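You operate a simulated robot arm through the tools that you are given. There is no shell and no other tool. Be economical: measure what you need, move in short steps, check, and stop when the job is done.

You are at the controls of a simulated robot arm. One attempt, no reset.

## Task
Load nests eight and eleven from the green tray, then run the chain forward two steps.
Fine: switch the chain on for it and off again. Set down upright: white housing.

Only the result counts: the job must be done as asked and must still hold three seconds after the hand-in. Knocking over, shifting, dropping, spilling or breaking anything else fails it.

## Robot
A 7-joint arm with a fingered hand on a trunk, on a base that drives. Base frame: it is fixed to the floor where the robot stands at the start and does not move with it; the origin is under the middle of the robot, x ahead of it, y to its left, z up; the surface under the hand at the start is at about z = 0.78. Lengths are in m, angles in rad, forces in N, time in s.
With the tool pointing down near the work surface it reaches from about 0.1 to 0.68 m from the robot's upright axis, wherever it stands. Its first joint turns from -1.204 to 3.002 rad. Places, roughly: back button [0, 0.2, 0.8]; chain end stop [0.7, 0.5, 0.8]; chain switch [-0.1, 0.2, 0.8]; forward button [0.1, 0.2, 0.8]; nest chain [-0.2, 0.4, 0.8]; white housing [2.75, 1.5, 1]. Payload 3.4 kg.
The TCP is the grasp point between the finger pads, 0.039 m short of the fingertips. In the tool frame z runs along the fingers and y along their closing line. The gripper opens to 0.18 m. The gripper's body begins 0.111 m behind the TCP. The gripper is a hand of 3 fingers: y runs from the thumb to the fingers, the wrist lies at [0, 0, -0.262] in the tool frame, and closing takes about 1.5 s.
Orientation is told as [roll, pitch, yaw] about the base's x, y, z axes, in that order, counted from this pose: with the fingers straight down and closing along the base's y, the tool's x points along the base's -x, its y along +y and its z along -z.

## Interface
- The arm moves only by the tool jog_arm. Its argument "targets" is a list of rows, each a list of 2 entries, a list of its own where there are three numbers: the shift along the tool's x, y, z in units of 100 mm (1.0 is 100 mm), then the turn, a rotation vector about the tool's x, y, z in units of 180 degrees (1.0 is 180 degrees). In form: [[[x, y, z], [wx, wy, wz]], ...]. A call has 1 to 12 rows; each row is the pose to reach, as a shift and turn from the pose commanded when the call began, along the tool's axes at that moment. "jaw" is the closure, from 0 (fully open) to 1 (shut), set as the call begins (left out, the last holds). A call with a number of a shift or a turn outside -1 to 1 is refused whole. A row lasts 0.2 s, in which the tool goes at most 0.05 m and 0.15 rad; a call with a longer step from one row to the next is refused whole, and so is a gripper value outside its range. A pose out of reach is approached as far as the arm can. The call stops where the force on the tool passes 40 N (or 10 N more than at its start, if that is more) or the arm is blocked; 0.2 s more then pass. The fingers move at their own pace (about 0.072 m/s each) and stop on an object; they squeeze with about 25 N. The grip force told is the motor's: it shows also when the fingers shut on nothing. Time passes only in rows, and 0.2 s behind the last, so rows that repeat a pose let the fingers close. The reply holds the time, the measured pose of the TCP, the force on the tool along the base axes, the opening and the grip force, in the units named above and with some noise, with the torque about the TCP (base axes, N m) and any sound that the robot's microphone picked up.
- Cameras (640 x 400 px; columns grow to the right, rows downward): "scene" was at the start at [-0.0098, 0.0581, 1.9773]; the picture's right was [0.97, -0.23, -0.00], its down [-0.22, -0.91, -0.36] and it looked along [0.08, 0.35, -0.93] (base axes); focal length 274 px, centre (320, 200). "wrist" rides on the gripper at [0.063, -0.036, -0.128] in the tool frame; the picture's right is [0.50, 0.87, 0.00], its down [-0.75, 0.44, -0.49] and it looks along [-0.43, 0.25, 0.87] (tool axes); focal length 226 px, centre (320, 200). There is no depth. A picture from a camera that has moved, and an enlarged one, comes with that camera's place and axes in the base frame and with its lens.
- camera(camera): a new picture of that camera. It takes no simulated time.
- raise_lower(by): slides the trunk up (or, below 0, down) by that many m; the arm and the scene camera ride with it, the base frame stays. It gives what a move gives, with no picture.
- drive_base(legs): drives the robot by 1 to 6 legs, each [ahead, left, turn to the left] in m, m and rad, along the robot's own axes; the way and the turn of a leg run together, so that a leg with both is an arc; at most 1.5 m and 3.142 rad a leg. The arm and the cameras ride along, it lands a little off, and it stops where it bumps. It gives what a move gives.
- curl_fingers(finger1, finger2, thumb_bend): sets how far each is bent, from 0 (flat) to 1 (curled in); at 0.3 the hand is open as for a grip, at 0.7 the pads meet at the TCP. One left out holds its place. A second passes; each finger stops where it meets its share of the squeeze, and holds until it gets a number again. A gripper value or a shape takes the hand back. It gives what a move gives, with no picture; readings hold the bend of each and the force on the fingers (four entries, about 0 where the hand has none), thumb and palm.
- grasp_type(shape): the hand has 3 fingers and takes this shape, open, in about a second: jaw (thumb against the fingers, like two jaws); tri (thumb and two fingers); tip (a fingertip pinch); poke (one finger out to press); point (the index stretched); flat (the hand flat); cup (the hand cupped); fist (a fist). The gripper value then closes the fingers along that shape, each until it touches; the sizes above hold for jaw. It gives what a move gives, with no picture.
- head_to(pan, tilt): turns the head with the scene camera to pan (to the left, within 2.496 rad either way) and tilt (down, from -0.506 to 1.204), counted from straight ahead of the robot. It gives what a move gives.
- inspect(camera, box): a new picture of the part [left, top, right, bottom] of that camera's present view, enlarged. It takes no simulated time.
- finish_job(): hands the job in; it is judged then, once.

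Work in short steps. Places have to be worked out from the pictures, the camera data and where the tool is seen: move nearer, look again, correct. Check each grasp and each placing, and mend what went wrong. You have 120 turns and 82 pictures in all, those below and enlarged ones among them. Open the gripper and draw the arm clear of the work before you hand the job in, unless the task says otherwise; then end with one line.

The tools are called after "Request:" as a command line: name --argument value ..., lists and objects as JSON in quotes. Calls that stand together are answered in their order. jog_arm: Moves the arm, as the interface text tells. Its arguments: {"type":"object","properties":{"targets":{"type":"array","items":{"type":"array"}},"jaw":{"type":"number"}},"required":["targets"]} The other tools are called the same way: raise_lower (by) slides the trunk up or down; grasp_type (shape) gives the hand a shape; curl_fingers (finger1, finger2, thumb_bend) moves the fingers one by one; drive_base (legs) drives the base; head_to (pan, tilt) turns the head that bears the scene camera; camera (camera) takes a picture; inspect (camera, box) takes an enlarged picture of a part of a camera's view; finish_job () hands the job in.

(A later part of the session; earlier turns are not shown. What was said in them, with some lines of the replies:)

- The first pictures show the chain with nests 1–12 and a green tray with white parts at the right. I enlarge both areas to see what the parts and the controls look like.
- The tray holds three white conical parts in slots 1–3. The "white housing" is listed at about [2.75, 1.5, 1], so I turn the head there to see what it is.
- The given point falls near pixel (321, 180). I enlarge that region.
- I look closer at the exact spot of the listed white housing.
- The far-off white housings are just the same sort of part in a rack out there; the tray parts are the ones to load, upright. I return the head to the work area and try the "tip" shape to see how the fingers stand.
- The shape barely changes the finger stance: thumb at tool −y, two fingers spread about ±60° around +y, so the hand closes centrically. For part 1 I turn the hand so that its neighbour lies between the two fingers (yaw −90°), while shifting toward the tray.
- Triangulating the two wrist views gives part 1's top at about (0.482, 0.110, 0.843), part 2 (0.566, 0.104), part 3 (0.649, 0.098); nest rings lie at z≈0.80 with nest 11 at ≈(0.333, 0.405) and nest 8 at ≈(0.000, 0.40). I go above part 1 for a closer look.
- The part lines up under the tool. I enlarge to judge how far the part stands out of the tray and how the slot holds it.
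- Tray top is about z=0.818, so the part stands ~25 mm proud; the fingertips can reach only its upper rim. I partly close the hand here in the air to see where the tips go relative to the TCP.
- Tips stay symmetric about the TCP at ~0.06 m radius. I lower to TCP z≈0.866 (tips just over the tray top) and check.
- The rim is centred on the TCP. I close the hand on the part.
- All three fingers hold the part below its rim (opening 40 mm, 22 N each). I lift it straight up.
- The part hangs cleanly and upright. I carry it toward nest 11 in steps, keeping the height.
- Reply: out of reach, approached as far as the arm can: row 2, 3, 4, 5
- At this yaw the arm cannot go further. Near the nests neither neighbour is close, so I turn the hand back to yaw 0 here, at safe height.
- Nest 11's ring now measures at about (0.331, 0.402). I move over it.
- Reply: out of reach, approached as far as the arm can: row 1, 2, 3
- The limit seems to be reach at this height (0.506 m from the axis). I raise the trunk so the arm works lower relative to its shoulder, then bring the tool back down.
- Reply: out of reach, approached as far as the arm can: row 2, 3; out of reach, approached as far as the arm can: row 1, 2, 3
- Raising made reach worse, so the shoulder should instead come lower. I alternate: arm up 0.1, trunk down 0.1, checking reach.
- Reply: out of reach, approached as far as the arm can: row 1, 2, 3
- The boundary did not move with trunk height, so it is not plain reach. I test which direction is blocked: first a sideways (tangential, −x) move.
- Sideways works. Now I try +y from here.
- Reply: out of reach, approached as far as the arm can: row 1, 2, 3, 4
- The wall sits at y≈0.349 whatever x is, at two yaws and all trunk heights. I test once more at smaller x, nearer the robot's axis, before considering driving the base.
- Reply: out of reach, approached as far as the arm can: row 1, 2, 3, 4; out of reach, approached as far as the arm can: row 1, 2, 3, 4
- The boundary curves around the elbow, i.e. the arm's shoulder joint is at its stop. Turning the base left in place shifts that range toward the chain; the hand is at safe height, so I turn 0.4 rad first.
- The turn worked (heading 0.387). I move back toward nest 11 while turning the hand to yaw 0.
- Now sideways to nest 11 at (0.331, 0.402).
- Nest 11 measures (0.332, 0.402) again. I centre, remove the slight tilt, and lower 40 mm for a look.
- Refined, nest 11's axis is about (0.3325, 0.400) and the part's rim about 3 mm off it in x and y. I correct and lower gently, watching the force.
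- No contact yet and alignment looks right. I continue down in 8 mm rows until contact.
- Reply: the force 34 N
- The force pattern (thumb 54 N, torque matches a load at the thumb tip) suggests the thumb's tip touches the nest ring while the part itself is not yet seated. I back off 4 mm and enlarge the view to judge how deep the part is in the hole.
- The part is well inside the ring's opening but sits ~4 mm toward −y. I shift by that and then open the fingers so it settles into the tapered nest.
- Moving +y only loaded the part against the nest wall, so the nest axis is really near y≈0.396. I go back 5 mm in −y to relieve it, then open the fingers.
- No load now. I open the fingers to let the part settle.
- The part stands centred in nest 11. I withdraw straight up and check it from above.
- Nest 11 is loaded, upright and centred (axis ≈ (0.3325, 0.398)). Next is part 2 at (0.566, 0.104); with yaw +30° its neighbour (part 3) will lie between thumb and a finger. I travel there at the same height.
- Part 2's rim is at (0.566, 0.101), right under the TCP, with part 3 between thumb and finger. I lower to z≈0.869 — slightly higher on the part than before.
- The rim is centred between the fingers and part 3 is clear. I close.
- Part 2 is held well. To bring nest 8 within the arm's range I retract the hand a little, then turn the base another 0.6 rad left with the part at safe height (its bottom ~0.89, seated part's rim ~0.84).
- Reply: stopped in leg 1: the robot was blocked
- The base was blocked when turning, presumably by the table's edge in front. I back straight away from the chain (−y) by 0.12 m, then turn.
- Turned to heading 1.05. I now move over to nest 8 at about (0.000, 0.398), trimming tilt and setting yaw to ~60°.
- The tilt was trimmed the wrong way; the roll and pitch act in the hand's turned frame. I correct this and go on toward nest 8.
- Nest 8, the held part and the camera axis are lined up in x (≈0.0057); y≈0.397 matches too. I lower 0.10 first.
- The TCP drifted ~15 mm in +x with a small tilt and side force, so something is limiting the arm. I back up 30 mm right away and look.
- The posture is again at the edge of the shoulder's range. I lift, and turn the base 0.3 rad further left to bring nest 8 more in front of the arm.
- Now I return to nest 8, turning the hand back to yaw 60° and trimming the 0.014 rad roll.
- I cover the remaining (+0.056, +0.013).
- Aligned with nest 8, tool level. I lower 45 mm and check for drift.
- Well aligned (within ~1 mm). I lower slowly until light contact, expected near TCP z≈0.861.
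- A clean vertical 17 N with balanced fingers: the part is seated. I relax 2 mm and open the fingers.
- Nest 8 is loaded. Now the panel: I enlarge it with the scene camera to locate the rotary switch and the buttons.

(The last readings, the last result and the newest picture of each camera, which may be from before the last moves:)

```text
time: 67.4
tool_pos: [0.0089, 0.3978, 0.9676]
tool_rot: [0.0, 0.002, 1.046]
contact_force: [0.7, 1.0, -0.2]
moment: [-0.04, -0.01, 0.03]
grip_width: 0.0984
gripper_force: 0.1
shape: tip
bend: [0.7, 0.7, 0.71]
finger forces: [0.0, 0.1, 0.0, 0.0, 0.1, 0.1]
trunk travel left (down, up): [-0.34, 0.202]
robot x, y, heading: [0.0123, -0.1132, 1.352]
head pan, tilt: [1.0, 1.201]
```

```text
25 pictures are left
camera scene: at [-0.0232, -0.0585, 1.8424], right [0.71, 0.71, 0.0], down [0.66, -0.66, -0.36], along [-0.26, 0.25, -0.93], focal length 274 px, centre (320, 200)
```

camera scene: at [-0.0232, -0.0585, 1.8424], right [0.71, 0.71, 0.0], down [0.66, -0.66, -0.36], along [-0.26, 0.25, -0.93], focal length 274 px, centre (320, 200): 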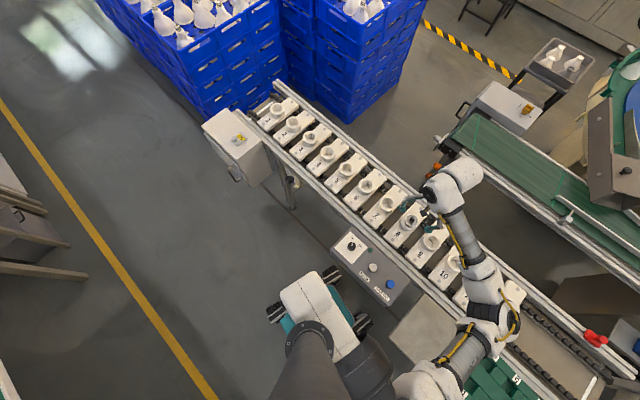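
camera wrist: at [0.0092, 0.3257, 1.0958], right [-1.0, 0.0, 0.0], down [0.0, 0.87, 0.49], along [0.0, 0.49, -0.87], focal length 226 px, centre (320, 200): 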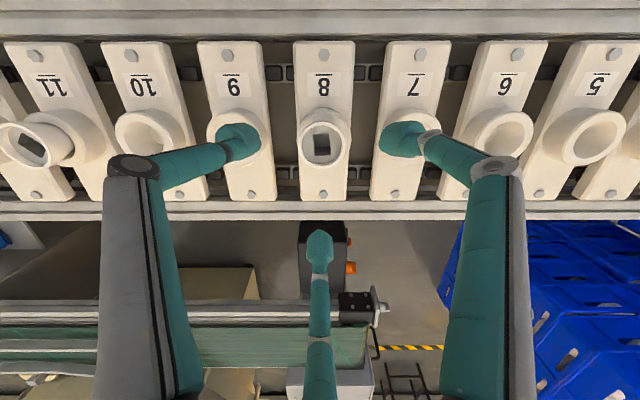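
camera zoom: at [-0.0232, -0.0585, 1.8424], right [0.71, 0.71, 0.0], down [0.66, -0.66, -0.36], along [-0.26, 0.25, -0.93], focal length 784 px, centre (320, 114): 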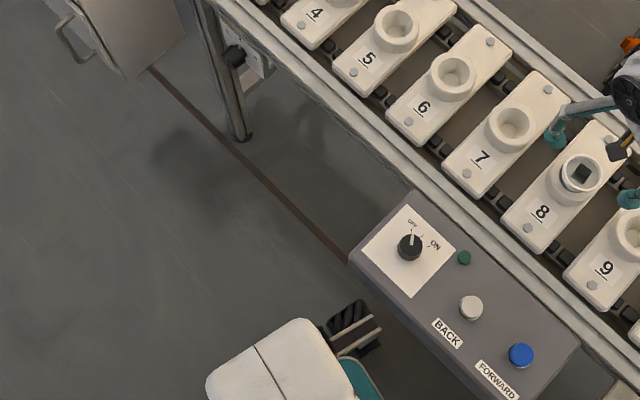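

From the pictures: switch knob ≈ (−0.095, 0.173), BACK ≈ (0.017, 0.169), FORWARD ≈ (0.102, 0.171); knob pointer at OFF (~127°), ON at ~50°, i.e. a clockwise turn of ~80°. I move the hand over the switch, also turning it to yaw ≈1.75 so there is room to twist clockwise.

Request:
jog_arm --targets '[[[0.21, -0.02, 0], [0, 0, 0]], [[0.42, -0.04, 0], [0, 0, 0]], [[0.63, -0.06, 0], [0, 0, 0]], [[0.83, -0.08, 0], [0, 0, 0]]]'

Request:
jog_arm --targets '[[[0.21, -0.02, 0], [0, 0, 0]], [[0.42, -0.04, 0], [0, 0, 0]], [[0.63, -0.06, 0], [0, 0, 0]], [[0.83, -0.08, 0], [0, 0, 0]]]'

Request:
jog_arm --targets '[[[0.21, -0.02, 0], [0, 0, -0.04]], [[0.42, -0.04, 0], [0, 0, -0.08]], [[0.63, -0.06, 0], [0, 0, -0.12]], [[0.81, -0.08, 0], [0, 0, -0.16]], [[0.81, -0.08, 0], [0, 0, -0.2]], [[0.81, -0.08, 0], [0, 0, -0.223]], [[0.81, -0.08, 0], [0, 0, -0.223]]]'

Request:
camera --camera "wrist"

```text
time: 68.4
tool_pos: [-0.0296, 0.3204, 0.9669]
tool_rot: [0.001, 0.0, 1.046]
contact_force: [0.2, 0.7, -0.7]
moment: [-0.03, -0.02, 0.02]
grip_width: 0.0987
gripper_force: 0.0
shape: tip
bend: [0.7, 0.7, 0.71]
finger forces: [0.0, 0.0, 0.0, 0.0, 0.0, 0.0]
trunk travel left (down, up): [-0.34, 0.202]
robot x, y, heading: [0.0115, -0.1137, 1.354]
head pan, tilt: [1.0, 1.201]
```

```text
time: 69.4
tool_pos: [-0.0639, 0.2436, 0.9659]
tool_rot: [-0.001, 0.0, 1.046]
contact_force: [0.2, -0.5, -0.7]
moment: [0.02, 0.01, 0.0]
grip_width: 0.0983
gripper_force: 0.1
shape: tip
bend: [0.7, 0.7, 0.71]
finger forces: [0.1, 0.0, 0.0, 0.0, 0.0, 0.0]
trunk travel left (down, up): [-0.34, 0.202]
robot x, y, heading: [0.0082, -0.1126, 1.35]
head pan, tilt: [1.0, 1.201]
```

```text
time: 71.0
tool_pos: [-0.0975, 0.1703, 0.9669]
tool_rot: [-0.001, 0.002, 1.747]
contact_force: [0.4, 1.1, 0.1]
moment: [-0.04, 0.01, 0.01]
grip_width: 0.0984
gripper_force: 0.1
shape: tip
bend: [0.7, 0.7, 0.71]
finger forces: [0.0, 0.0, 0.1, 0.0, 0.1, 0.1]
trunk travel left (down, up): [-0.34, 0.202]
robot x, y, heading: [0.0077, -0.1173, 1.357]
head pan, tilt: [1.0, 1.201]
```

```text
24 pictures are left
camera wrist: at [-0.0493, 0.1157, 1.0953], right [-0.76, -0.64, 0.0], down [-0.56, 0.67, 0.49], along [-0.32, 0.38, -0.87], focal length 226 px, centre (320, 200)
```

wrist: 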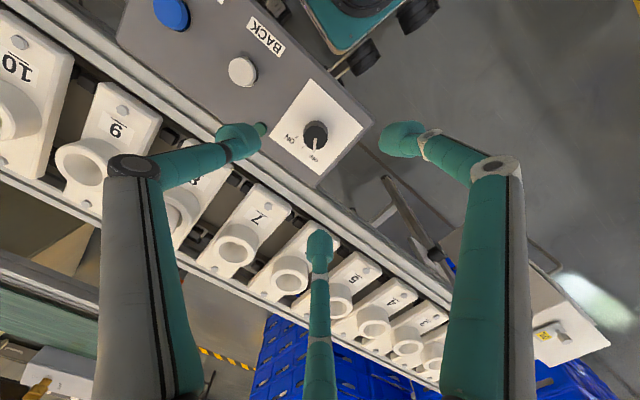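

The knob shows slightly off-centre toward +x. I enlarge for accuracy and the ON/OFF marks.

Request:
inspect --camera "wrist" --box '[260, 80, 380, 180]'

```text
4.00 times, centred on (320, 130) of wrist
camera zoom: at [-0.0493, 0.1157, 1.0953], right [-0.76, -0.64, 0.0], down [-0.56, 0.67, 0.49], along [-0.32, 0.38, -0.87], focal length 904 px, centre (320, 480)
```

zoom: 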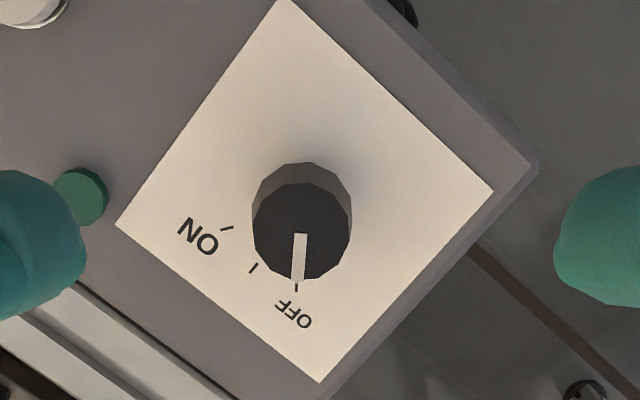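

Knob ≈30 mm wide, ≈26 mm tall, near (−0.088, 0.171); OFF→ON spans about 75° clockwise. I centre over it and descend to z≈0.90 to fix its height by a second view.

Request:
jog_arm --targets '[[[0.01, -0.095, 0.2], [0, 0, 0]], [[0.01, -0.095, 0.45], [0, 0, 0]], [[0.01, -0.095, 0.66], [0, 0, 0]], [[0.01, -0.095, 0.66], [0, 0, 0]]]'

Request:
inspect --camera "wrist" --box '[240, 90, 400, 230]'

```text
time: 72.0
tool_pos: [-0.0866, 0.1696, 0.9027]
tool_rot: [0.002, -0.001, 1.746]
contact_force: [0.1, 0.1, -1.2]
moment: [-0.01, 0.0, 0.01]
grip_width: 0.0982
gripper_force: 0.0
shape: tip
bend: [0.7, 0.7, 0.71]
finger forces: [0.0, 0.1, 0.0, 0.0, 0.0, 0.1]
trunk travel left (down, up): [-0.34, 0.202]
robot x, y, heading: [0.0149, -0.1111, 1.358]
head pan, tilt: [1.0, 1.201]
```

```text
2.86 times, centred on (320, 160) of wrist
camera zoom: at [-0.0397, 0.1159, 1.03], right [-0.77, -0.64, 0.0], down [-0.56, 0.67, 0.49], along [-0.32, 0.38, -0.87], focal length 646 px, centre (320, 314)
```

zoom: 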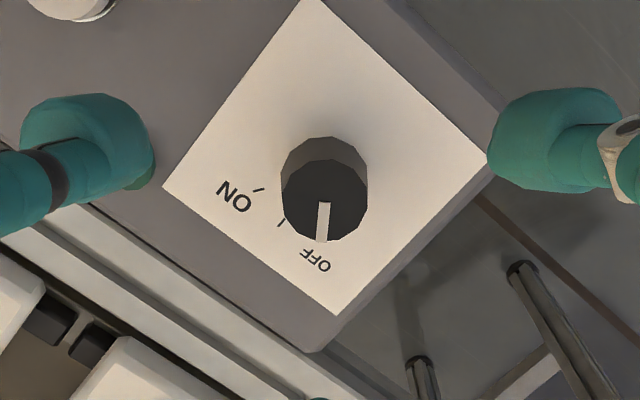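

Triangulation: panel z≈0.788, knob top ≈0.812, centre ≈(−0.090, 0.1735). One finger hangs over the green lamp, so I narrow the hand first, then descend to TCP z≈0.836.

Request:
jog_arm --targets '[[[-0.034, 0.017, 0], [0, 0, 0]], [[-0.034, 0.017, 0], [0, 0, 0]], [[-0.034, 0.017, 0], [0, 0, 0]], [[-0.034, 0.017, 0.2], [0, 0, 0]], [[-0.034, 0.017, 0.4], [0, 0, 0]], [[-0.034, 0.017, 0.5], [0, 0, 0]], [[-0.034, 0.017, 0.58], [0, 0, 0]], [[-0.034, 0.017, 0.64], [0, 0, 0]], [[-0.034, 0.017, 0.67], [0, 0, 0]]]' --jaw 0.68

Request:
inspect --camera "wrist" --box '[240, 110, 400, 250]'

```text
time: 74.0
tool_pos: [-0.0899, 0.1751, 0.834]
tool_rot: [0.001, -0.001, 1.745]
contact_force: [-0.3, 0.7, 0.0]
moment: [-0.01, 0.0, 0.01]
grip_width: 0.0581
gripper_force: 0.0
shape: tip
bend: [0.72, 0.72, 0.74]
finger forces: [0.0, 0.1, 0.1, 0.0, 0.0, 0.0]
trunk travel left (down, up): [-0.34, 0.202]
robot x, y, heading: [0.013, -0.1151, 1.348]
head pan, tilt: [1.0, 1.201]
```

```text
2.86 times, centred on (320, 180) of wrist
camera zoom: at [-0.0426, 0.1203, 0.9627], right [-0.77, -0.64, 0.0], down [-0.56, 0.67, 0.49], along [-0.32, 0.38, -0.87], focal length 646 px, centre (320, 257)
```

zoom: 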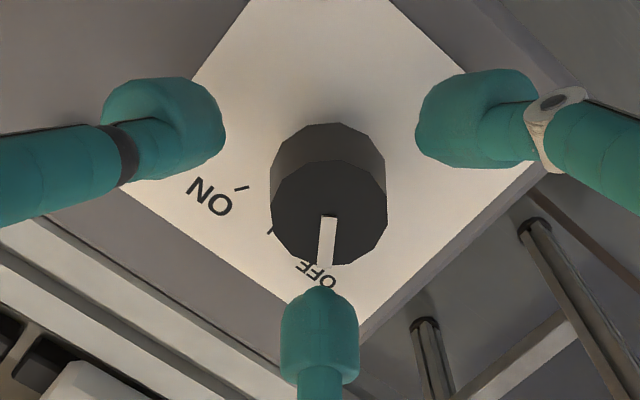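

The fingers surround the knob centrally. I close on it.

Request:
jog_arm --targets '[[[0, 0, 0], [0, 0, 0]], [[0, 0, 0], [0, 0, 0]], [[0, 0, 0], [0, 0, 0]], [[0, 0, 0], [0, 0, 0]], [[0, 0, 0], [0, 0, 0]]]' --jaw 1

Request:
inspect --camera "wrist" --box '[240, 110, 400, 250]'

```text
time: 75.2
tool_pos: [-0.0904, 0.1746, 0.8344]
tool_rot: [0.0, 0.002, 1.746]
contact_force: [0.1, -0.7, -4.0]
moment: [0.01, -0.01, 0.01]
grip_width: 0.027
gripper_force: 25.0
shape: tip
bend: [0.72, 0.72, 0.73]
finger forces: [22.6, 22.3, 0.0, 0.0, 22.7, 0.0]
trunk travel left (down, up): [-0.34, 0.202]
robot x, y, heading: [0.0114, -0.1142, 1.356]
head pan, tilt: [1.0, 1.201]
```

```text
2.86 times, centred on (320, 180) of wrist
camera zoom: at [-0.0425, 0.1205, 0.9627], right [-0.77, -0.64, 0.0], down [-0.56, 0.67, 0.49], along [-0.32, 0.38, -0.87], focal length 646 px, centre (320, 257)
```

zoom: 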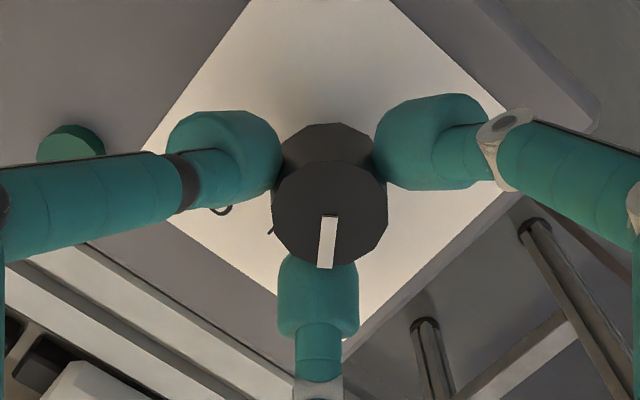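

The knob is gripped at 27 mm with even forces. I twist clockwise by about 76°.

Request:
jog_arm --targets '[[[0, 0, 0], [0, 0, 0.045]], [[0, 0, 0], [0, 0, 0.09]], [[0, 0, 0], [0, 0, 0.135]], [[0, 0, 0], [0, 0, 0.18]], [[0, 0, 0], [0, 0, 0.225]], [[0, 0, 0], [0, 0, 0.27]], [[0, 0, 0], [0, 0, 0.315]], [[0, 0, 0], [0, 0, 0.36]], [[0, 0, 0], [0, 0, 0.4]], [[0, 0, 0], [0, 0, 0.42]], [[0, 0, 0], [0, 0, 0.42]]]'

Request:
inspect --camera "wrist" --box '[220, 90, 420, 260]'

```text
time: 77.6
tool_pos: [-0.0896, 0.1745, 0.8361]
tool_rot: [-0.001, 0.001, 0.424]
contact_force: [9.0, -4.7, -9.5]
moment: [-0.23, -0.3, 0.16]
grip_width: 0.0265
gripper_force: 25.1
shape: tip
bend: [0.72, 0.72, 0.73]
finger forces: [23.3, 21.3, 0.0, 0.1, 28.6, 0.0]
trunk travel left (down, up): [-0.34, 0.202]
robot x, y, heading: [0.0095, -0.1144, 1.355]
head pan, tilt: [1.0, 1.201]
heard: click
```

```text
2.35 times, centred on (320, 175) of wrist
camera zoom: at [-0.1307, 0.1162, 0.9632], right [-0.81, 0.58, 0.0], down [0.51, 0.71, 0.49], along [0.29, 0.4, -0.87], focal length 532 px, centre (320, 259)
```

zoom: 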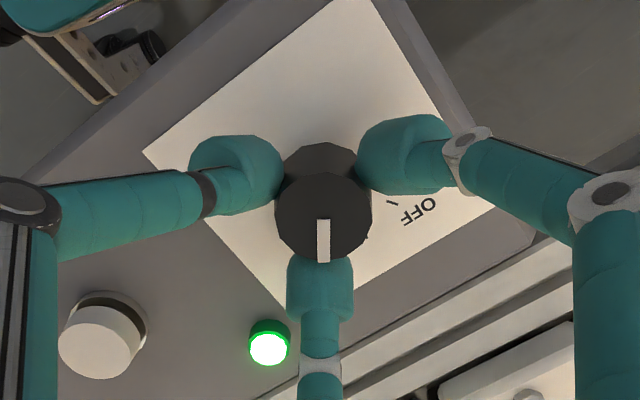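

The click came and the green lamp is lit: chain is on. I open and rise off the knob, then shift toward the FORWARD button.

Request:
jog_arm --targets '[[[0, 0, 0], [0, 0, 0]], [[0, 0, 0], [0, 0, 0]], [[0, 0, 0], [0, 0, 0]], [[0, 0, -0.2], [0, 0, 0]], [[0, 0, -0.5], [0, 0, 0]], [[0, 0, -0.8], [0, 0, 0]], [[0, 0, -0.8], [0, 0, 0]]]' --jaw 0.65

Request:
jog_arm --targets '[[[-0.3, -0.13, 0], [0, 0, 0]], [[-0.6, -0.27, 0], [0, 0, 0]], [[-0.9, -0.4, 0], [0, 0, 0]], [[-0.9, -0.4, 0], [0, 0, 0]]]' --jaw 1

Request:
jog_arm --targets '[[[-0.3, -0.13, 0], [0, 0, 0]], [[-0.6, -0.27, 0], [0, 0, 0]], [[-0.9, -0.4, 0], [0, 0, 0]], [[-0.9, -0.4, 0], [0, 0, 0]]]'

Request:
camera --camera "wrist"

```text
time: 79.2
tool_pos: [-0.0892, 0.1745, 0.9136]
tool_rot: [-0.001, 0.003, 0.426]
contact_force: [-0.4, 0.1, -0.2]
moment: [-0.02, 0.0, 0.0]
grip_width: 0.0626
gripper_force: 0.2
shape: tip
bend: [0.72, 0.72, 0.74]
finger forces: [0.0, 0.0, 0.0, 0.0, 0.1, 0.1]
trunk travel left (down, up): [-0.34, 0.202]
robot x, y, heading: [0.0091, -0.1108, 1.356]
head pan, tilt: [1.0, 1.201]
```

```text
time: 80.2
tool_pos: [0.0079, 0.1762, 0.9148]
tool_rot: [-0.002, -0.001, 0.429]
contact_force: [-0.1, -0.5, -0.3]
moment: [0.0, 0.02, 0.0]
grip_width: 0.0
gripper_force: 25.5
shape: tip
bend: [0.66, 0.66, 0.66]
finger forces: [0.1, 0.1, 0.0, 0.0, 0.0, 0.0]
trunk travel left (down, up): [-0.34, 0.202]
robot x, y, heading: [0.0065, -0.1143, 1.352]
head pan, tilt: [1.0, 1.201]
```

```text
time: 81.2
tool_pos: [0.0592, 0.2008, 0.8976]
tool_rot: [0.001, 0.003, 0.428]
contact_force: [0.6, -0.3, 0.0]
moment: [-0.02, 0.01, 0.01]
grip_width: 0.0001
gripper_force: 25.0
shape: tip
bend: [0.66, 0.66, 0.66]
finger forces: [0.0, 0.0, 0.0, 0.1, 0.0, 0.0]
out of reach, approached as far as the arm can: row 1, 2, 3, 4
trunk travel left (down, up): [-0.34, 0.202]
robot x, y, heading: [0.0107, -0.1155, 1.355]
head pan, tilt: [1.0, 1.201]
```

```text
18 pictures are left
camera wrist: at [0.0176, 0.1422, 1.0255], right [-0.81, 0.58, 0.0], down [0.51, 0.71, 0.49], along [0.29, 0.4, -0.87], focal length 226 px, centre (320, 200)
```

wrist: 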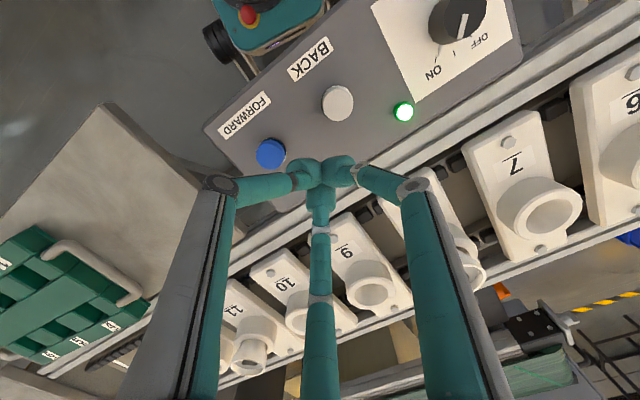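

The arm hit another limit at this wrist angle and stopped short at (0.059, 0.201). I rise a little and turn the hand back in line with the robot (yaw ≈ 1.35).

Request:
jog_arm --targets '[[[0, 0, -0.2], [0, 0, 0]], [[0, 0, -0.3], [0, 0, -0.045]], [[0, 0, -0.3], [0, 0, -0.09]], [[0, 0, -0.3], [0, 0, -0.135]], [[0, 0, -0.3], [0, 0, -0.18]], [[0, 0, -0.3], [0, 0, -0.225]], [[0, 0, -0.3], [0, 0, -0.27]], [[0, 0, -0.3], [0, 0, -0.29]], [[0, 0, -0.3], [0, 0, -0.29]]]'

```text
time: 83.2
tool_pos: [0.0525, 0.1982, 0.9257]
tool_rot: [-0.002, 0.0, 1.339]
contact_force: [0.6, -0.3, -0.8]
moment: [-0.03, 0.0, 0.02]
grip_width: 0.0001
gripper_force: 25.0
shape: tip
bend: [0.66, 0.66, 0.66]
finger forces: [0.0, 0.1, 0.0, 0.0, 0.1, 0.0]
trunk travel left (down, up): [-0.34, 0.202]
robot x, y, heading: [0.0126, -0.113, 1.354]
head pan, tilt: [1.0, 1.201]
```

FORWARD measures about (0.098, 0.170). I move over it with this yaw.

Request:
jog_arm --targets '[[[0.08, -0.25, 0], [0, 0, 0]], [[0.17, -0.5, 0], [0, 0, 0]], [[0.17, -0.5, 0], [0, 0, 0]]]'

Request:
camera --camera "wrist"

```text
time: 84.0
tool_pos: [0.0609, 0.1937, 0.9253]
tool_rot: [0.0, 0.0, 1.338]
contact_force: [-0.2, -0.7, 0.2]
moment: [0.01, 0.03, 0.0]
grip_width: 0.0
gripper_force: 25.3
shape: tip
bend: [0.66, 0.66, 0.66]
finger forces: [0.1, 0.0, 0.1, 0.1, 0.0, 0.0]
out of reach, approached as far as the arm can: row 1, 2, 3
trunk travel left (down, up): [-0.34, 0.202]
robot x, y, heading: [0.0114, -0.1141, 1.353]
head pan, tilt: [1.0, 1.201]
```

```text
17 pictures are left
camera wrist: at [0.0819, 0.125, 1.0537], right [-0.96, -0.29, 0.0], down [-0.25, 0.83, 0.49], along [-0.14, 0.47, -0.87], focal length 226 px, centre (320, 200)
```

wrist: 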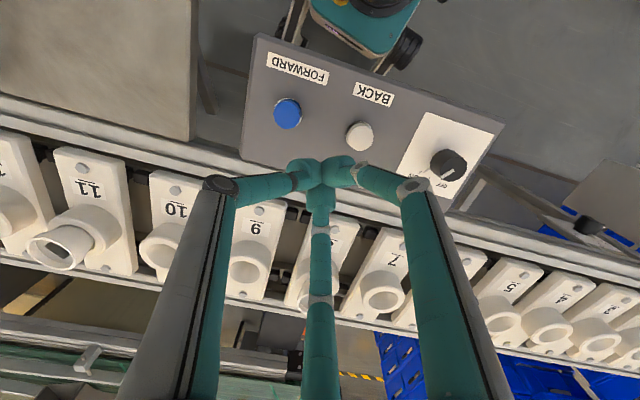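

The limit is now on the arm's right side at this close range. Turning the base 0.35 rad right puts both buttons and the knob inside the range.

Request:
drive_base --legs '[[0, 0, -0.35]]'

```text
time: 85.5
tool_pos: [0.1619, 0.1579, 0.9257]
tool_rot: [-0.002, 0.0, 0.991]
contact_force: [0.4, 0.1, 0.2]
moment: [-0.03, -0.03, -0.02]
grip_width: 0.0001
gripper_force: 24.4
shape: tip
bend: [0.66, 0.66, 0.66]
finger forces: [0.0, 0.0, 0.0, 0.1, 0.0, 0.1]
trunk travel left (down, up): [-0.34, 0.202]
robot x, y, heading: [0.0097, -0.1128, 1.007]
head pan, tilt: [1.0, 1.201]
```

I move over FORWARD at (0.102, 0.1705).

Request:
jog_arm --targets '[[[0.11, 0.28, 0], [0, 0, 0]], [[0.22, 0.57, 0], [0, 0, 0]], [[0.22, 0.57, 0], [0, 0, 0]]]'

Request:
inspect --camera "wrist" --box '[220, 70, 420, 220]'

```text
time: 86.3
tool_pos: [0.1009, 0.1706, 0.924]
tool_rot: [-0.002, -0.003, 0.991]
contact_force: [-0.7, -0.2, -0.3]
moment: [-0.01, 0.01, 0.01]
grip_width: 0.0002
gripper_force: 24.8
shape: tip
bend: [0.66, 0.66, 0.66]
finger forces: [0.0, 0.1, 0.0, 0.1, 0.0, 0.0]
trunk travel left (down, up): [-0.34, 0.202]
robot x, y, heading: [0.0084, -0.1124, 1.003]
head pan, tilt: [1.0, 1.201]
```

```text
2.67 times, centred on (320, 145) of wrist
camera zoom: at [0.0978, 0.0992, 1.0525], right [-1.0, 0.06, 0.0], down [0.05, 0.87, 0.49], along [0.03, 0.49, -0.87], focal length 603 px, centre (320, 347)
```

zoom: 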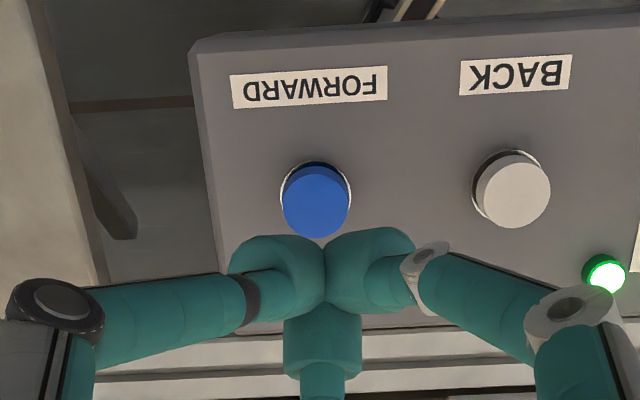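

The button sits right below the closed fingertips. I descend to just above it.

Request:
jog_arm --targets '[[[0.015, -0.01, 0.25], [0, 0, 0]], [[0.015, -0.01, 0.5], [0, 0, 0]], [[0.015, -0.01, 0.65], [0, 0, 0]], [[0.015, -0.01, 0.72], [0, 0, 0]]]'

Request:
inspect --camera "wrist" --box '[220, 70, 420, 220]'

```text
time: 87.3
tool_pos: [0.1002, 0.1708, 0.8551]
tool_rot: [0.0, -0.003, 0.991]
contact_force: [-0.1, 0.4, -0.5]
moment: [0.02, -0.01, 0.01]
grip_width: 0.0
gripper_force: 25.5
shape: tip
bend: [0.66, 0.66, 0.66]
finger forces: [0.0, 0.1, 0.0, 0.0, 0.0, 0.0]
trunk travel left (down, up): [-0.34, 0.202]
robot x, y, heading: [0.0109, -0.115, 1.009]
head pan, tilt: [1.0, 1.201]
```

```text
2.67 times, centred on (320, 145) of wrist
camera zoom: at [0.0965, 0.0977, 0.9832], right [-1.0, 0.06, 0.0], down [0.05, 0.87, 0.49], along [0.03, 0.49, -0.87], focal length 603 px, centre (320, 347)
```

zoom: 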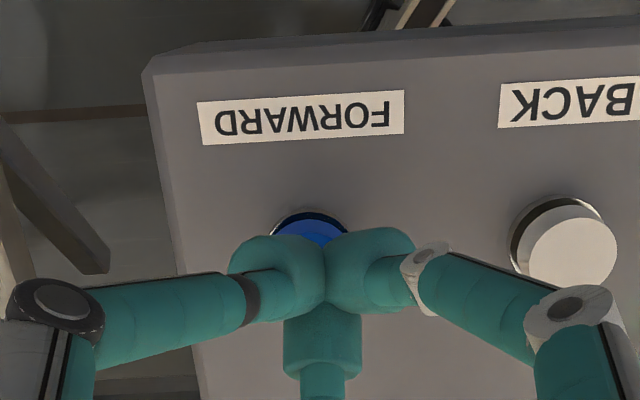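

Fingertips are over the button within a few mm; I nudge 3 mm in +x and press down in small rows.

Request:
jog_arm --targets '[[[-0.016, -0.025, 0], [0, 0, 0]], [[-0.016, -0.025, 0.04], [0, 0, 0]], [[-0.016, -0.025, 0.08], [0, 0, 0]], [[-0.016, -0.025, 0.11], [0, 0, 0]], [[-0.016, -0.025, 0.14], [0, 0, 0]]]'

```text
time: 88.5
tool_pos: [0.1019, 0.169, 0.8404]
tool_rot: [-0.002, -0.001, 0.992]
contact_force: [-0.1, -0.4, 0.8]
moment: [-0.01, 0.01, 0.03]
grip_width: 0.0
gripper_force: 25.2
shape: tip
bend: [0.66, 0.66, 0.66]
finger forces: [0.0, 0.1, 0.0, 0.1, 0.0, 0.1]
trunk travel left (down, up): [-0.34, 0.202]
robot x, y, heading: [0.01, -0.1106, 1.008]
head pan, tilt: [1.0, 1.201]
```

No contact yet. I continue in 3 mm rows.

Request:
jog_arm --targets '[[[0, 0, 0.03], [0, 0, 0]], [[0, 0, 0.06], [0, 0, 0]], [[0, 0, 0.08], [0, 0, 0]]]'

```text
time: 89.3
tool_pos: [0.1037, 0.169, 0.8331]
tool_rot: [0.001, -0.004, 0.992]
contact_force: [-1.8, -3.8, 14.0]
moment: [-0.17, 0.07, 0.01]
grip_width: 0.0002
gripper_force: 25.1
shape: tip
bend: [0.67, 0.67, 0.66]
finger forces: [0.0, 0.0, 0.0, 0.0, 0.0, 0.0]
trunk travel left (down, up): [-0.34, 0.202]
robot x, y, heading: [0.0088, -0.1139, 1.01]
head pan, tilt: [1.0, 1.201]
heard: click
```

A click: one press made. I release upward and let the chain finish its step, then look.

Request:
jog_arm --targets '[[[0, 0, -0.1], [0, 0, 0]], [[0, 0, -0.2], [0, 0, 0]], [[0, 0, -0.2], [0, 0, 0]], [[0, 0, -0.2], [0, 0, 0]], [[0, 0, -0.2], [0, 0, 0]], [[0, 0, -0.2], [0, 0, 0]], [[0, 0, -0.2], [0, 0, 0]], [[0, 0, -0.2], [0, 0, 0]], [[0, 0, -0.2], [0, 0, 0]], [[0, 0, -0.2], [0, 0, 0]]]'

Request:
camera --camera "scene"

```text
time: 91.5
tool_pos: [0.1031, 0.1697, 0.8507]
tool_rot: [-0.003, -0.002, 0.991]
contact_force: [0.2, -0.4, -0.5]
moment: [-0.02, -0.02, -0.01]
grip_width: 0.0001
gripper_force: 25.4
shape: tip
bend: [0.66, 0.66, 0.66]
finger forces: [0.0, 0.0, 0.1, 0.0, 0.0, 0.0]
trunk travel left (down, up): [-0.34, 0.202]
robot x, y, heading: [0.0084, -0.1138, 1.01]
head pan, tilt: [1.0, 1.201]
```

```text
14 pictures are left
camera scene: at [-0.0035, -0.0525, 1.8425], right [0.91, 0.42, 0.0], down [0.39, -0.84, -0.36], along [-0.16, 0.33, -0.93], focal length 274 px, centre (320, 200)
```

scene: 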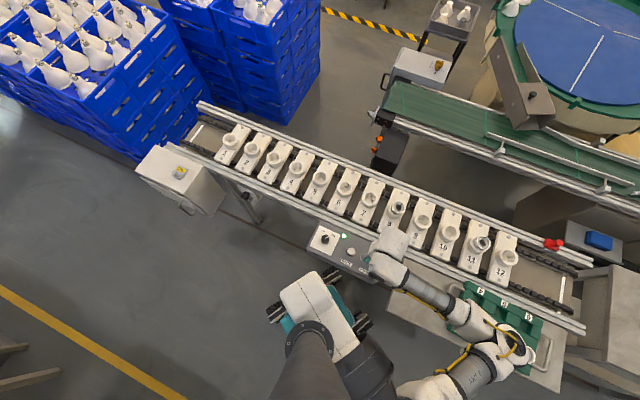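

The chain advanced one pitch (nest 12 from x≈0.445 to ≈0.56). I press FORWARD the second time and release.

Request:
jog_arm --targets '[[[0, 0, 0.1], [0, 0, 0]], [[0, 0, 0.15], [0, 0, 0]], [[0, 0, 0.18], [0, 0, 0]], [[0, 0, 0.2], [0, 0, 0]]]'

```text
time: 92.5
tool_pos: [0.1025, 0.1688, 0.8336]
tool_rot: [0.0, -0.004, 0.991]
contact_force: [-0.6, -2.3, 12.4]
moment: [-0.15, 0.03, -0.01]
grip_width: 0.0002
gripper_force: 25.5
shape: tip
bend: [0.67, 0.67, 0.66]
finger forces: [0.0, 0.0, 0.0, 0.0, 0.0, 0.0]
trunk travel left (down, up): [-0.34, 0.202]
robot x, y, heading: [0.0108, -0.1093, 1.017]
head pan, tilt: [1.0, 1.201]
heard: click
```

The second click sounded. I rise well clear and wait for the step to finish, then look.

Request:
jog_arm --targets '[[[0, 0, -0.2], [0, 0, 0]], [[0, 0, -0.5], [0, 0, 0]], [[0, 0, -0.8], [0, 0, 0]], [[0, 0, -0.9], [0, 0, 0]], [[0, 0, -0.9], [0, 0, 0]], [[0, 0, -0.9], [0, 0, 0]], [[0, 0, -0.9], [0, 0, 0]], [[0, 0, -0.9], [0, 0, 0]], [[0, 0, -0.9], [0, 0, 0]], [[0, 0, -0.9], [0, 0, 0]]]'

Request:
camera --camera "scene"

```text
time: 94.7
tool_pos: [0.1035, 0.1672, 0.9202]
tool_rot: [-0.003, -0.002, 0.992]
contact_force: [0.7, -0.2, 0.1]
moment: [0.01, 0.03, 0.02]
grip_width: 0.0
gripper_force: 25.1
shape: tip
bend: [0.66, 0.66, 0.66]
finger forces: [0.0, 0.0, 0.0, 0.0, 0.0, 0.0]
trunk travel left (down, up): [-0.34, 0.202]
robot x, y, heading: [0.0093, -0.1124, 1.013]
head pan, tilt: [1.0, 1.201]
```

```text
13 pictures are left
camera scene: at [-0.0035, -0.0523, 1.8425], right [0.91, 0.42, 0.0], down [0.39, -0.84, -0.36], along [-0.16, 0.33, -0.93], focal length 274 px, centre (320, 200)
```

scene: 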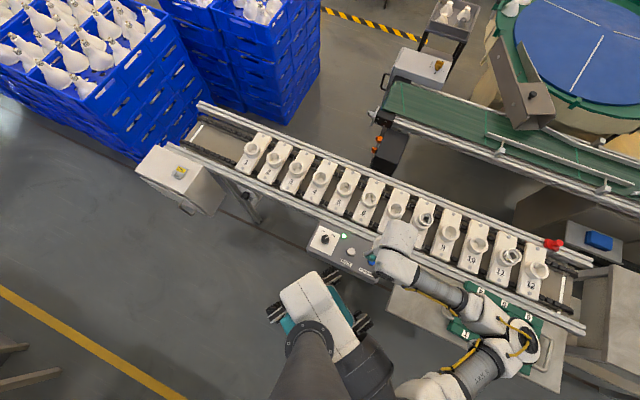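

Both steps are done: the chain moved two pitches and both parts stand in nests 8 and 11. Now I go back to the knob at (−0.090, 0.1735), opening the fingers and turning to yaw ≈0.15 so I can twist back counter-clockwise.

Request:
jog_arm --targets '[[[0.17, 0.27, 0], [0, 0, 0]], [[0.34, 0.55, 0], [0, 0, 0]], [[0.5, 0.825, 0], [0, 0, 0]]]' --jaw 0.65

Request:
jog_arm --targets '[[[0.17, 0.27, 0], [0, 0, 0.045]], [[0.34, 0.55, 0], [0, 0, 0.09]], [[0.5, 0.825, 0], [0, 0, 0.135]], [[0.5, 0.825, 0], [0, 0, 0.18]], [[0.5, 0.825, 0], [0, 0, 0.225]], [[0.5, 0.825, 0], [0, 0, 0.2675]], [[0.5, 0.825, 0], [0, 0, 0.2675]]]'

Request:
camera --camera "wrist"

```text
time: 95.5
tool_pos: [0.0039, 0.1713, 0.9199]
tool_rot: [-0.003, -0.002, 0.991]
contact_force: [0.1, 0.0, -0.7]
moment: [-0.01, -0.03, -0.03]
grip_width: 0.0626
gripper_force: 0.1
shape: tip
bend: [0.72, 0.72, 0.74]
finger forces: [0.1, 0.1, 0.1, 0.0, 0.0, 0.0]
trunk travel left (down, up): [-0.34, 0.202]
robot x, y, heading: [0.0114, -0.115, 1.008]
head pan, tilt: [1.0, 1.201]
```

```text
time: 97.1
tool_pos: [-0.092, 0.1777, 0.9219]
tool_rot: [0.0, -0.004, 0.147]
contact_force: [-0.5, -0.4, 0.5]
moment: [0.01, -0.01, -0.01]
grip_width: 0.0627
gripper_force: 0.1
shape: tip
bend: [0.72, 0.72, 0.74]
finger forces: [0.1, 0.1, 0.0, 0.0, 0.0, 0.1]
trunk travel left (down, up): [-0.34, 0.202]
robot x, y, heading: [0.0117, -0.1176, 1.011]
head pan, tilt: [1.0, 1.201]
```

```text
12 pictures are left
camera wrist: at [-0.1481, 0.1316, 1.0493], right [-0.62, 0.78, 0.0], down [0.68, 0.54, 0.49], along [0.39, 0.31, -0.87], focal length 226 px, centre (320, 200)
```

wrist: 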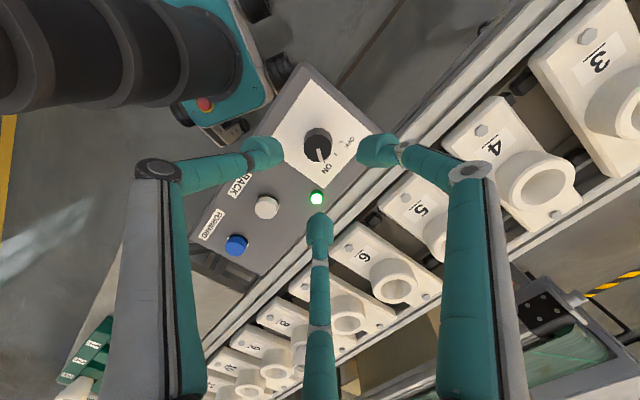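

The knob points to ON below the hand. I correct ~4 mm in y, narrow the fingers slightly and descend to the same grip height (z≈0.835).

Request:
jog_arm --targets '[[[0.016, -0.04, 0.2], [0, 0, 0]], [[0.016, -0.04, 0.4], [0, 0, 0]], [[0.016, -0.04, 0.6], [0, 0, 0]], [[0.016, -0.04, 0.72], [0, 0, 0]], [[0.016, -0.04, 0.8], [0, 0, 0]], [[0.016, -0.04, 0.86], [0, 0, 0]], [[0.016, -0.04, 0.86], [0, 0, 0]]]' --jaw 0.7

Request:
inspect --camera "wrist" --box '[220, 90, 420, 260]'

```text
time: 98.7
tool_pos: [-0.091, 0.1713, 0.8356]
tool_rot: [0.001, -0.001, 0.15]
contact_force: [0.6, 0.9, -0.4]
moment: [0.03, 0.02, -0.01]
grip_width: 0.0543
gripper_force: 0.0
shape: tip
bend: [0.72, 0.72, 0.74]
finger forces: [0.0, 0.0, 0.1, 0.0, 0.0, 0.0]
trunk travel left (down, up): [-0.34, 0.202]
robot x, y, heading: [0.0107, -0.1123, 1.007]
head pan, tilt: [1.0, 1.201]
```

```text
2.35 times, centred on (320, 175) of wrist
camera zoom: at [-0.1472, 0.1265, 0.9636], right [-0.62, 0.78, 0.0], down [0.68, 0.54, 0.49], along [0.39, 0.31, -0.87], focal length 532 px, centre (320, 259)
```

zoom: 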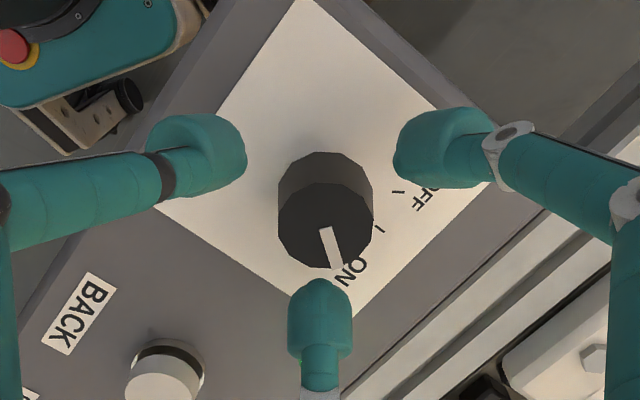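

Centred as before. I close on the knob.

Request:
jog_arm --targets '[[[0, 0, 0], [0, 0, 0]], [[0, 0, 0], [0, 0, 0]], [[0, 0, 0], [0, 0, 0]], [[0, 0, 0], [0, 0, 0]], [[0, 0, 0], [0, 0, 0]]]' --jaw 1

Request:
jog_arm --targets '[[[0, 0, 0], [0, 0, -0.045]], [[0, 0, 0], [0, 0, -0.09]], [[0, 0, 0], [0, 0, -0.135]], [[0, 0, 0], [0, 0, -0.18]], [[0, 0, 0], [0, 0, -0.225]], [[0, 0, 0], [0, 0, -0.27]], [[0, 0, 0], [0, 0, -0.315]], [[0, 0, 0], [0, 0, -0.36]], [[0, 0, 0], [0, 0, -0.4]], [[0, 0, 0], [0, 0, -0.425]], [[0, 0, 0], [0, 0, -0.425]]]'

Request:
inspect --camera "wrist" --box '[200, 90, 440, 290]'

```text
time: 99.9
tool_pos: [-0.0915, 0.1719, 0.8363]
tool_rot: [0.001, -0.002, 0.152]
contact_force: [-0.3, -0.7, -3.0]
moment: [-0.02, -0.02, -0.01]
grip_width: 0.0272
gripper_force: 24.9
shape: tip
bend: [0.72, 0.72, 0.73]
finger forces: [22.3, 22.4, 0.1, 0.0, 22.9, 0.1]
trunk travel left (down, up): [-0.34, 0.202]
robot x, y, heading: [0.0086, -0.118, 1.007]
head pan, tilt: [1.0, 1.201]
```

```text
time: 102.3
tool_pos: [-0.0918, 0.1722, 0.8367]
tool_rot: [-0.004, 0.0, 1.486]
contact_force: [3.1, 0.3, -7.8]
moment: [0.02, -0.1, -0.09]
grip_width: 0.0265
gripper_force: 24.6
shape: tip
bend: [0.72, 0.72, 0.73]
finger forces: [21.5, 25.3, 0.0, 0.0, 25.3, 0.1]
trunk travel left (down, up): [-0.34, 0.202]
robot x, y, heading: [0.0092, -0.1112, 1.011]
head pan, tilt: [1.0, 1.201]
heard: click
```

```text
2.00 times, centred on (320, 190) of wrist
camera zoom: at [-0.059, 0.1067, 0.9642], right [-0.9, -0.43, 0.0], down [-0.37, 0.79, 0.49], along [-0.21, 0.44, -0.87], focal length 452 px, centre (320, 220)
```

zoom: 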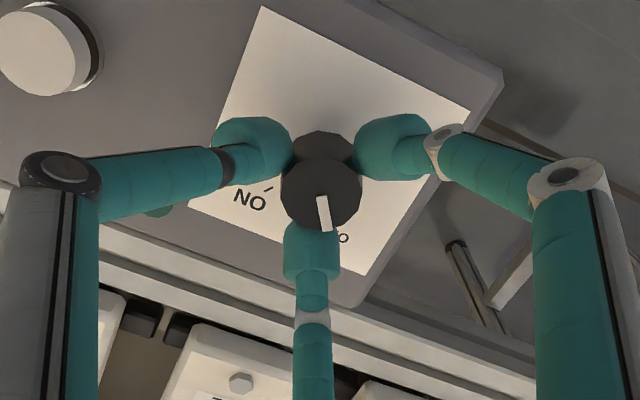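

The click came; the pointer is at OFF. I open, rise clear, and verify lamp and nests.

Request:
jog_arm --targets '[[[0, 0, 0], [0, 0, 0]], [[0, 0, 0], [0, 0, 0]], [[0, 0, 0], [0, 0, 0]], [[0, 0, -0.2], [0, 0, 0]], [[0, 0, -0.5], [0, 0, 0]], [[0, 0, -1.0], [0, 0, 0]], [[0, 0, -1.0], [0, 0, 0]]]' --jaw 0.6

Request:
jog_arm --targets '[[[0, 0, -0.4], [0, 0, 0]], [[0, 0, -0.8], [0, 0, 0]], [[0, 0, -1.0], [0, 0, 0]], [[0, 0, -1.0], [0, 0, 0]]]' --jaw 0

Request:
camera --camera "wrist"

Request:
inspect --camera "scene" --box '[380, 170, 600, 320]'

```text
time: 103.9
tool_pos: [-0.0909, 0.1715, 0.9347]
tool_rot: [-0.001, -0.002, 1.486]
contact_force: [-0.6, -0.5, -0.2]
moment: [-0.01, 0.0, 0.02]
grip_width: 0.0717
gripper_force: 0.0
shape: tip
bend: [0.72, 0.72, 0.74]
finger forces: [0.0, 0.0, 0.1, 0.1, 0.1, 0.0]
trunk travel left (down, up): [-0.34, 0.202]
robot x, y, heading: [0.0126, -0.1156, 1.009]
head pan, tilt: [1.0, 1.201]
```

```text
time: 104.9
tool_pos: [-0.0924, 0.1741, 1.0361]
tool_rot: [-0.002, 0.0, 1.487]
contact_force: [1.2, 0.7, 0.5]
moment: [0.01, -0.01, -0.03]
grip_width: 0.1797
gripper_force: 0.1
shape: tip
bend: [0.3, 0.3, 0.3]
finger forces: [0.1, 0.0, 0.1, 0.1, 0.0, 0.0]
trunk travel left (down, up): [-0.34, 0.202]
robot x, y, heading: [0.0132, -0.1113, 1.009]
head pan, tilt: [1.0, 1.201]
```

```text
9 pictures are left
camera wrist: at [-0.0611, 0.1088, 1.1645], right [-0.91, -0.42, 0.0], down [-0.37, 0.79, 0.49], along [-0.21, 0.45, -0.87], focal length 226 px, centre (320, 200)
```

wrist: 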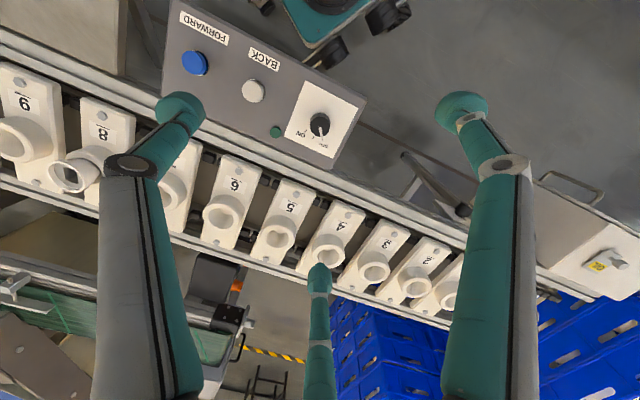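

```text
2.67 times, centred on (490, 245) of scene
camera zoom: at [-0.0068, -0.0508, 1.8424], right [0.91, 0.42, 0.0], down [0.4, -0.84, -0.36], along [-0.16, 0.33, -0.93], focal length 732 px, centre (-133, 80)
```

zoom: 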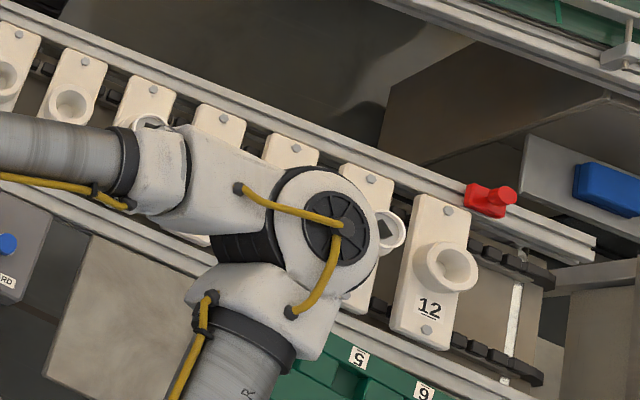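

Lamp dark, knob OFF. To draw the arm clear of the chain and check nest 11, I back the base 0.1 m away from the line.

Request:
drive_base --legs '[[-0.127, -0.08, 0]]'

Request:
camera --camera "scene"

```text
time: 106.2
tool_pos: [-0.1017, 0.0304, 1.0343]
tool_rot: [-0.012, 0.003, 1.486]
contact_force: [0.0, -0.9, 0.4]
moment: [0.06, -0.04, 0.0]
grip_width: 0.1798
gripper_force: 0.0
shape: tip
bend: [0.3, 0.3, 0.3]
finger forces: [0.0, 0.0, 0.0, 0.1, 0.1, 0.0]
trunk travel left (down, up): [-0.34, 0.202]
robot x, y, heading: [0.0059, -0.2576, 1.012]
head pan, tilt: [1.0, 1.201]
```

```text
7 pictures are left
camera scene: at [-0.0258, -0.1875, 1.8417], right [0.91, 0.42, 0.0], down [0.4, -0.85, -0.35], along [-0.15, 0.32, -0.94], focal length 274 px, centre (320, 200)
```

scene: 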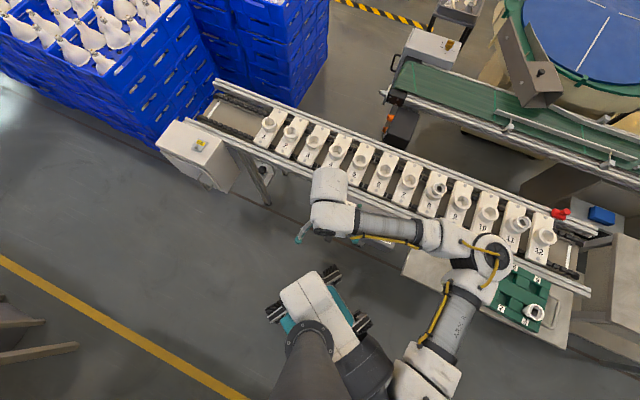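

I enlarge the nests for a last check of both parts.

Request:
inspect --camera "scene" --box '[410, 165, 570, 280]'

```text
3.48 times, centred on (490, 222) of scene
camera zoom: at [-0.0258, -0.1875, 1.8417], right [0.91, 0.42, 0.0], down [0.4, -0.85, -0.35], along [-0.15, 0.32, -0.94], focal length 955 px, centre (-271, 122)
```

zoom: 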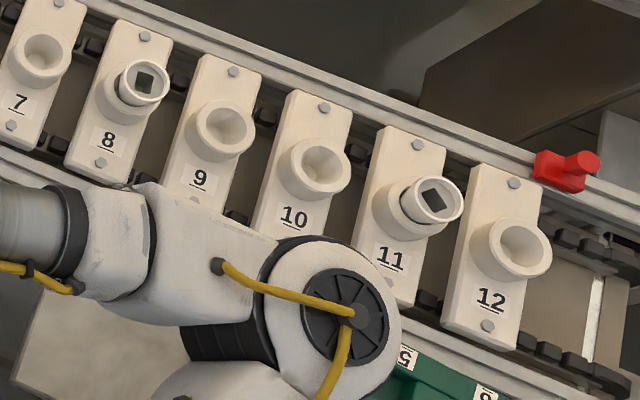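

Part 11 looks a bit prouder than part 8. I enlarge each to judge seating and tilt.

Request:
inspect --camera "scene" --box '[495, 200, 545, 240]'

Request:
inspect --camera "scene" --box '[415, 168, 465, 208]'

```text
10.00 times, centred on (520, 220) of scene
camera zoom: at [-0.0258, -0.1875, 1.8417], right [0.91, 0.42, 0.0], down [0.4, -0.85, -0.35], along [-0.15, 0.32, -0.94], focal length 2744 px, centre (-1680, 0)
```

zoom: 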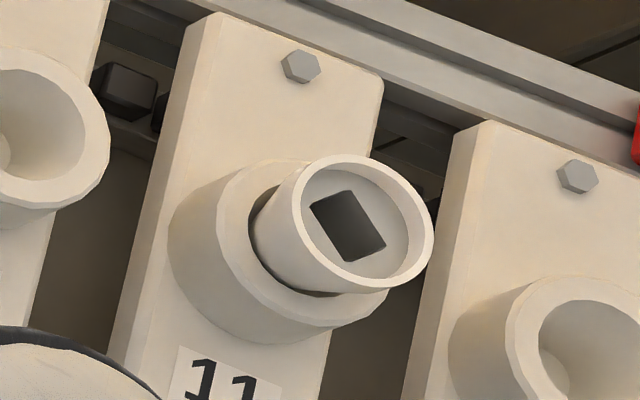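

```text
10.00 times, centred on (440, 188) of scene
camera zoom: at [-0.0258, -0.1875, 1.8417], right [0.91, 0.42, 0.0], down [0.4, -0.85, -0.35], along [-0.15, 0.32, -0.94], focal length 2744 px, centre (-880, 320)
```

zoom: 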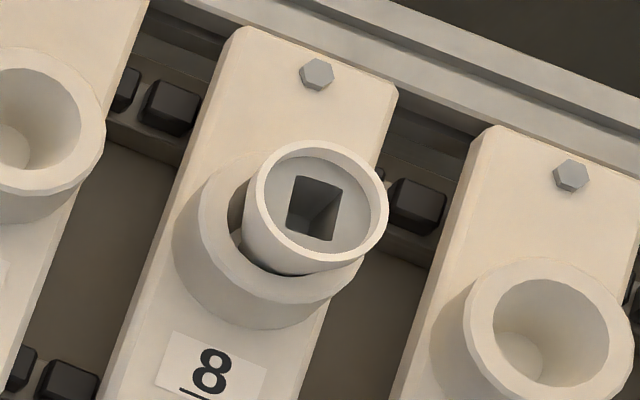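

Both parts stand upright at about the same height (rims ≈30 mm above the ring), the chain has moved two steps, the switch is off, the hand is open and clear. I hand in.

Request:
finish_job

```text
The job is handed in.
```

I loaded nests 8 and 11 with housings from the green tray, both standing upright. I then switched the chain on, ran it forward two steps and switched it off again. The last pictures show both housings in their nests and the chain lamp dark. While I was turning the robot's base it was blocked once; nothing looked shifted in the pictures afterwards.
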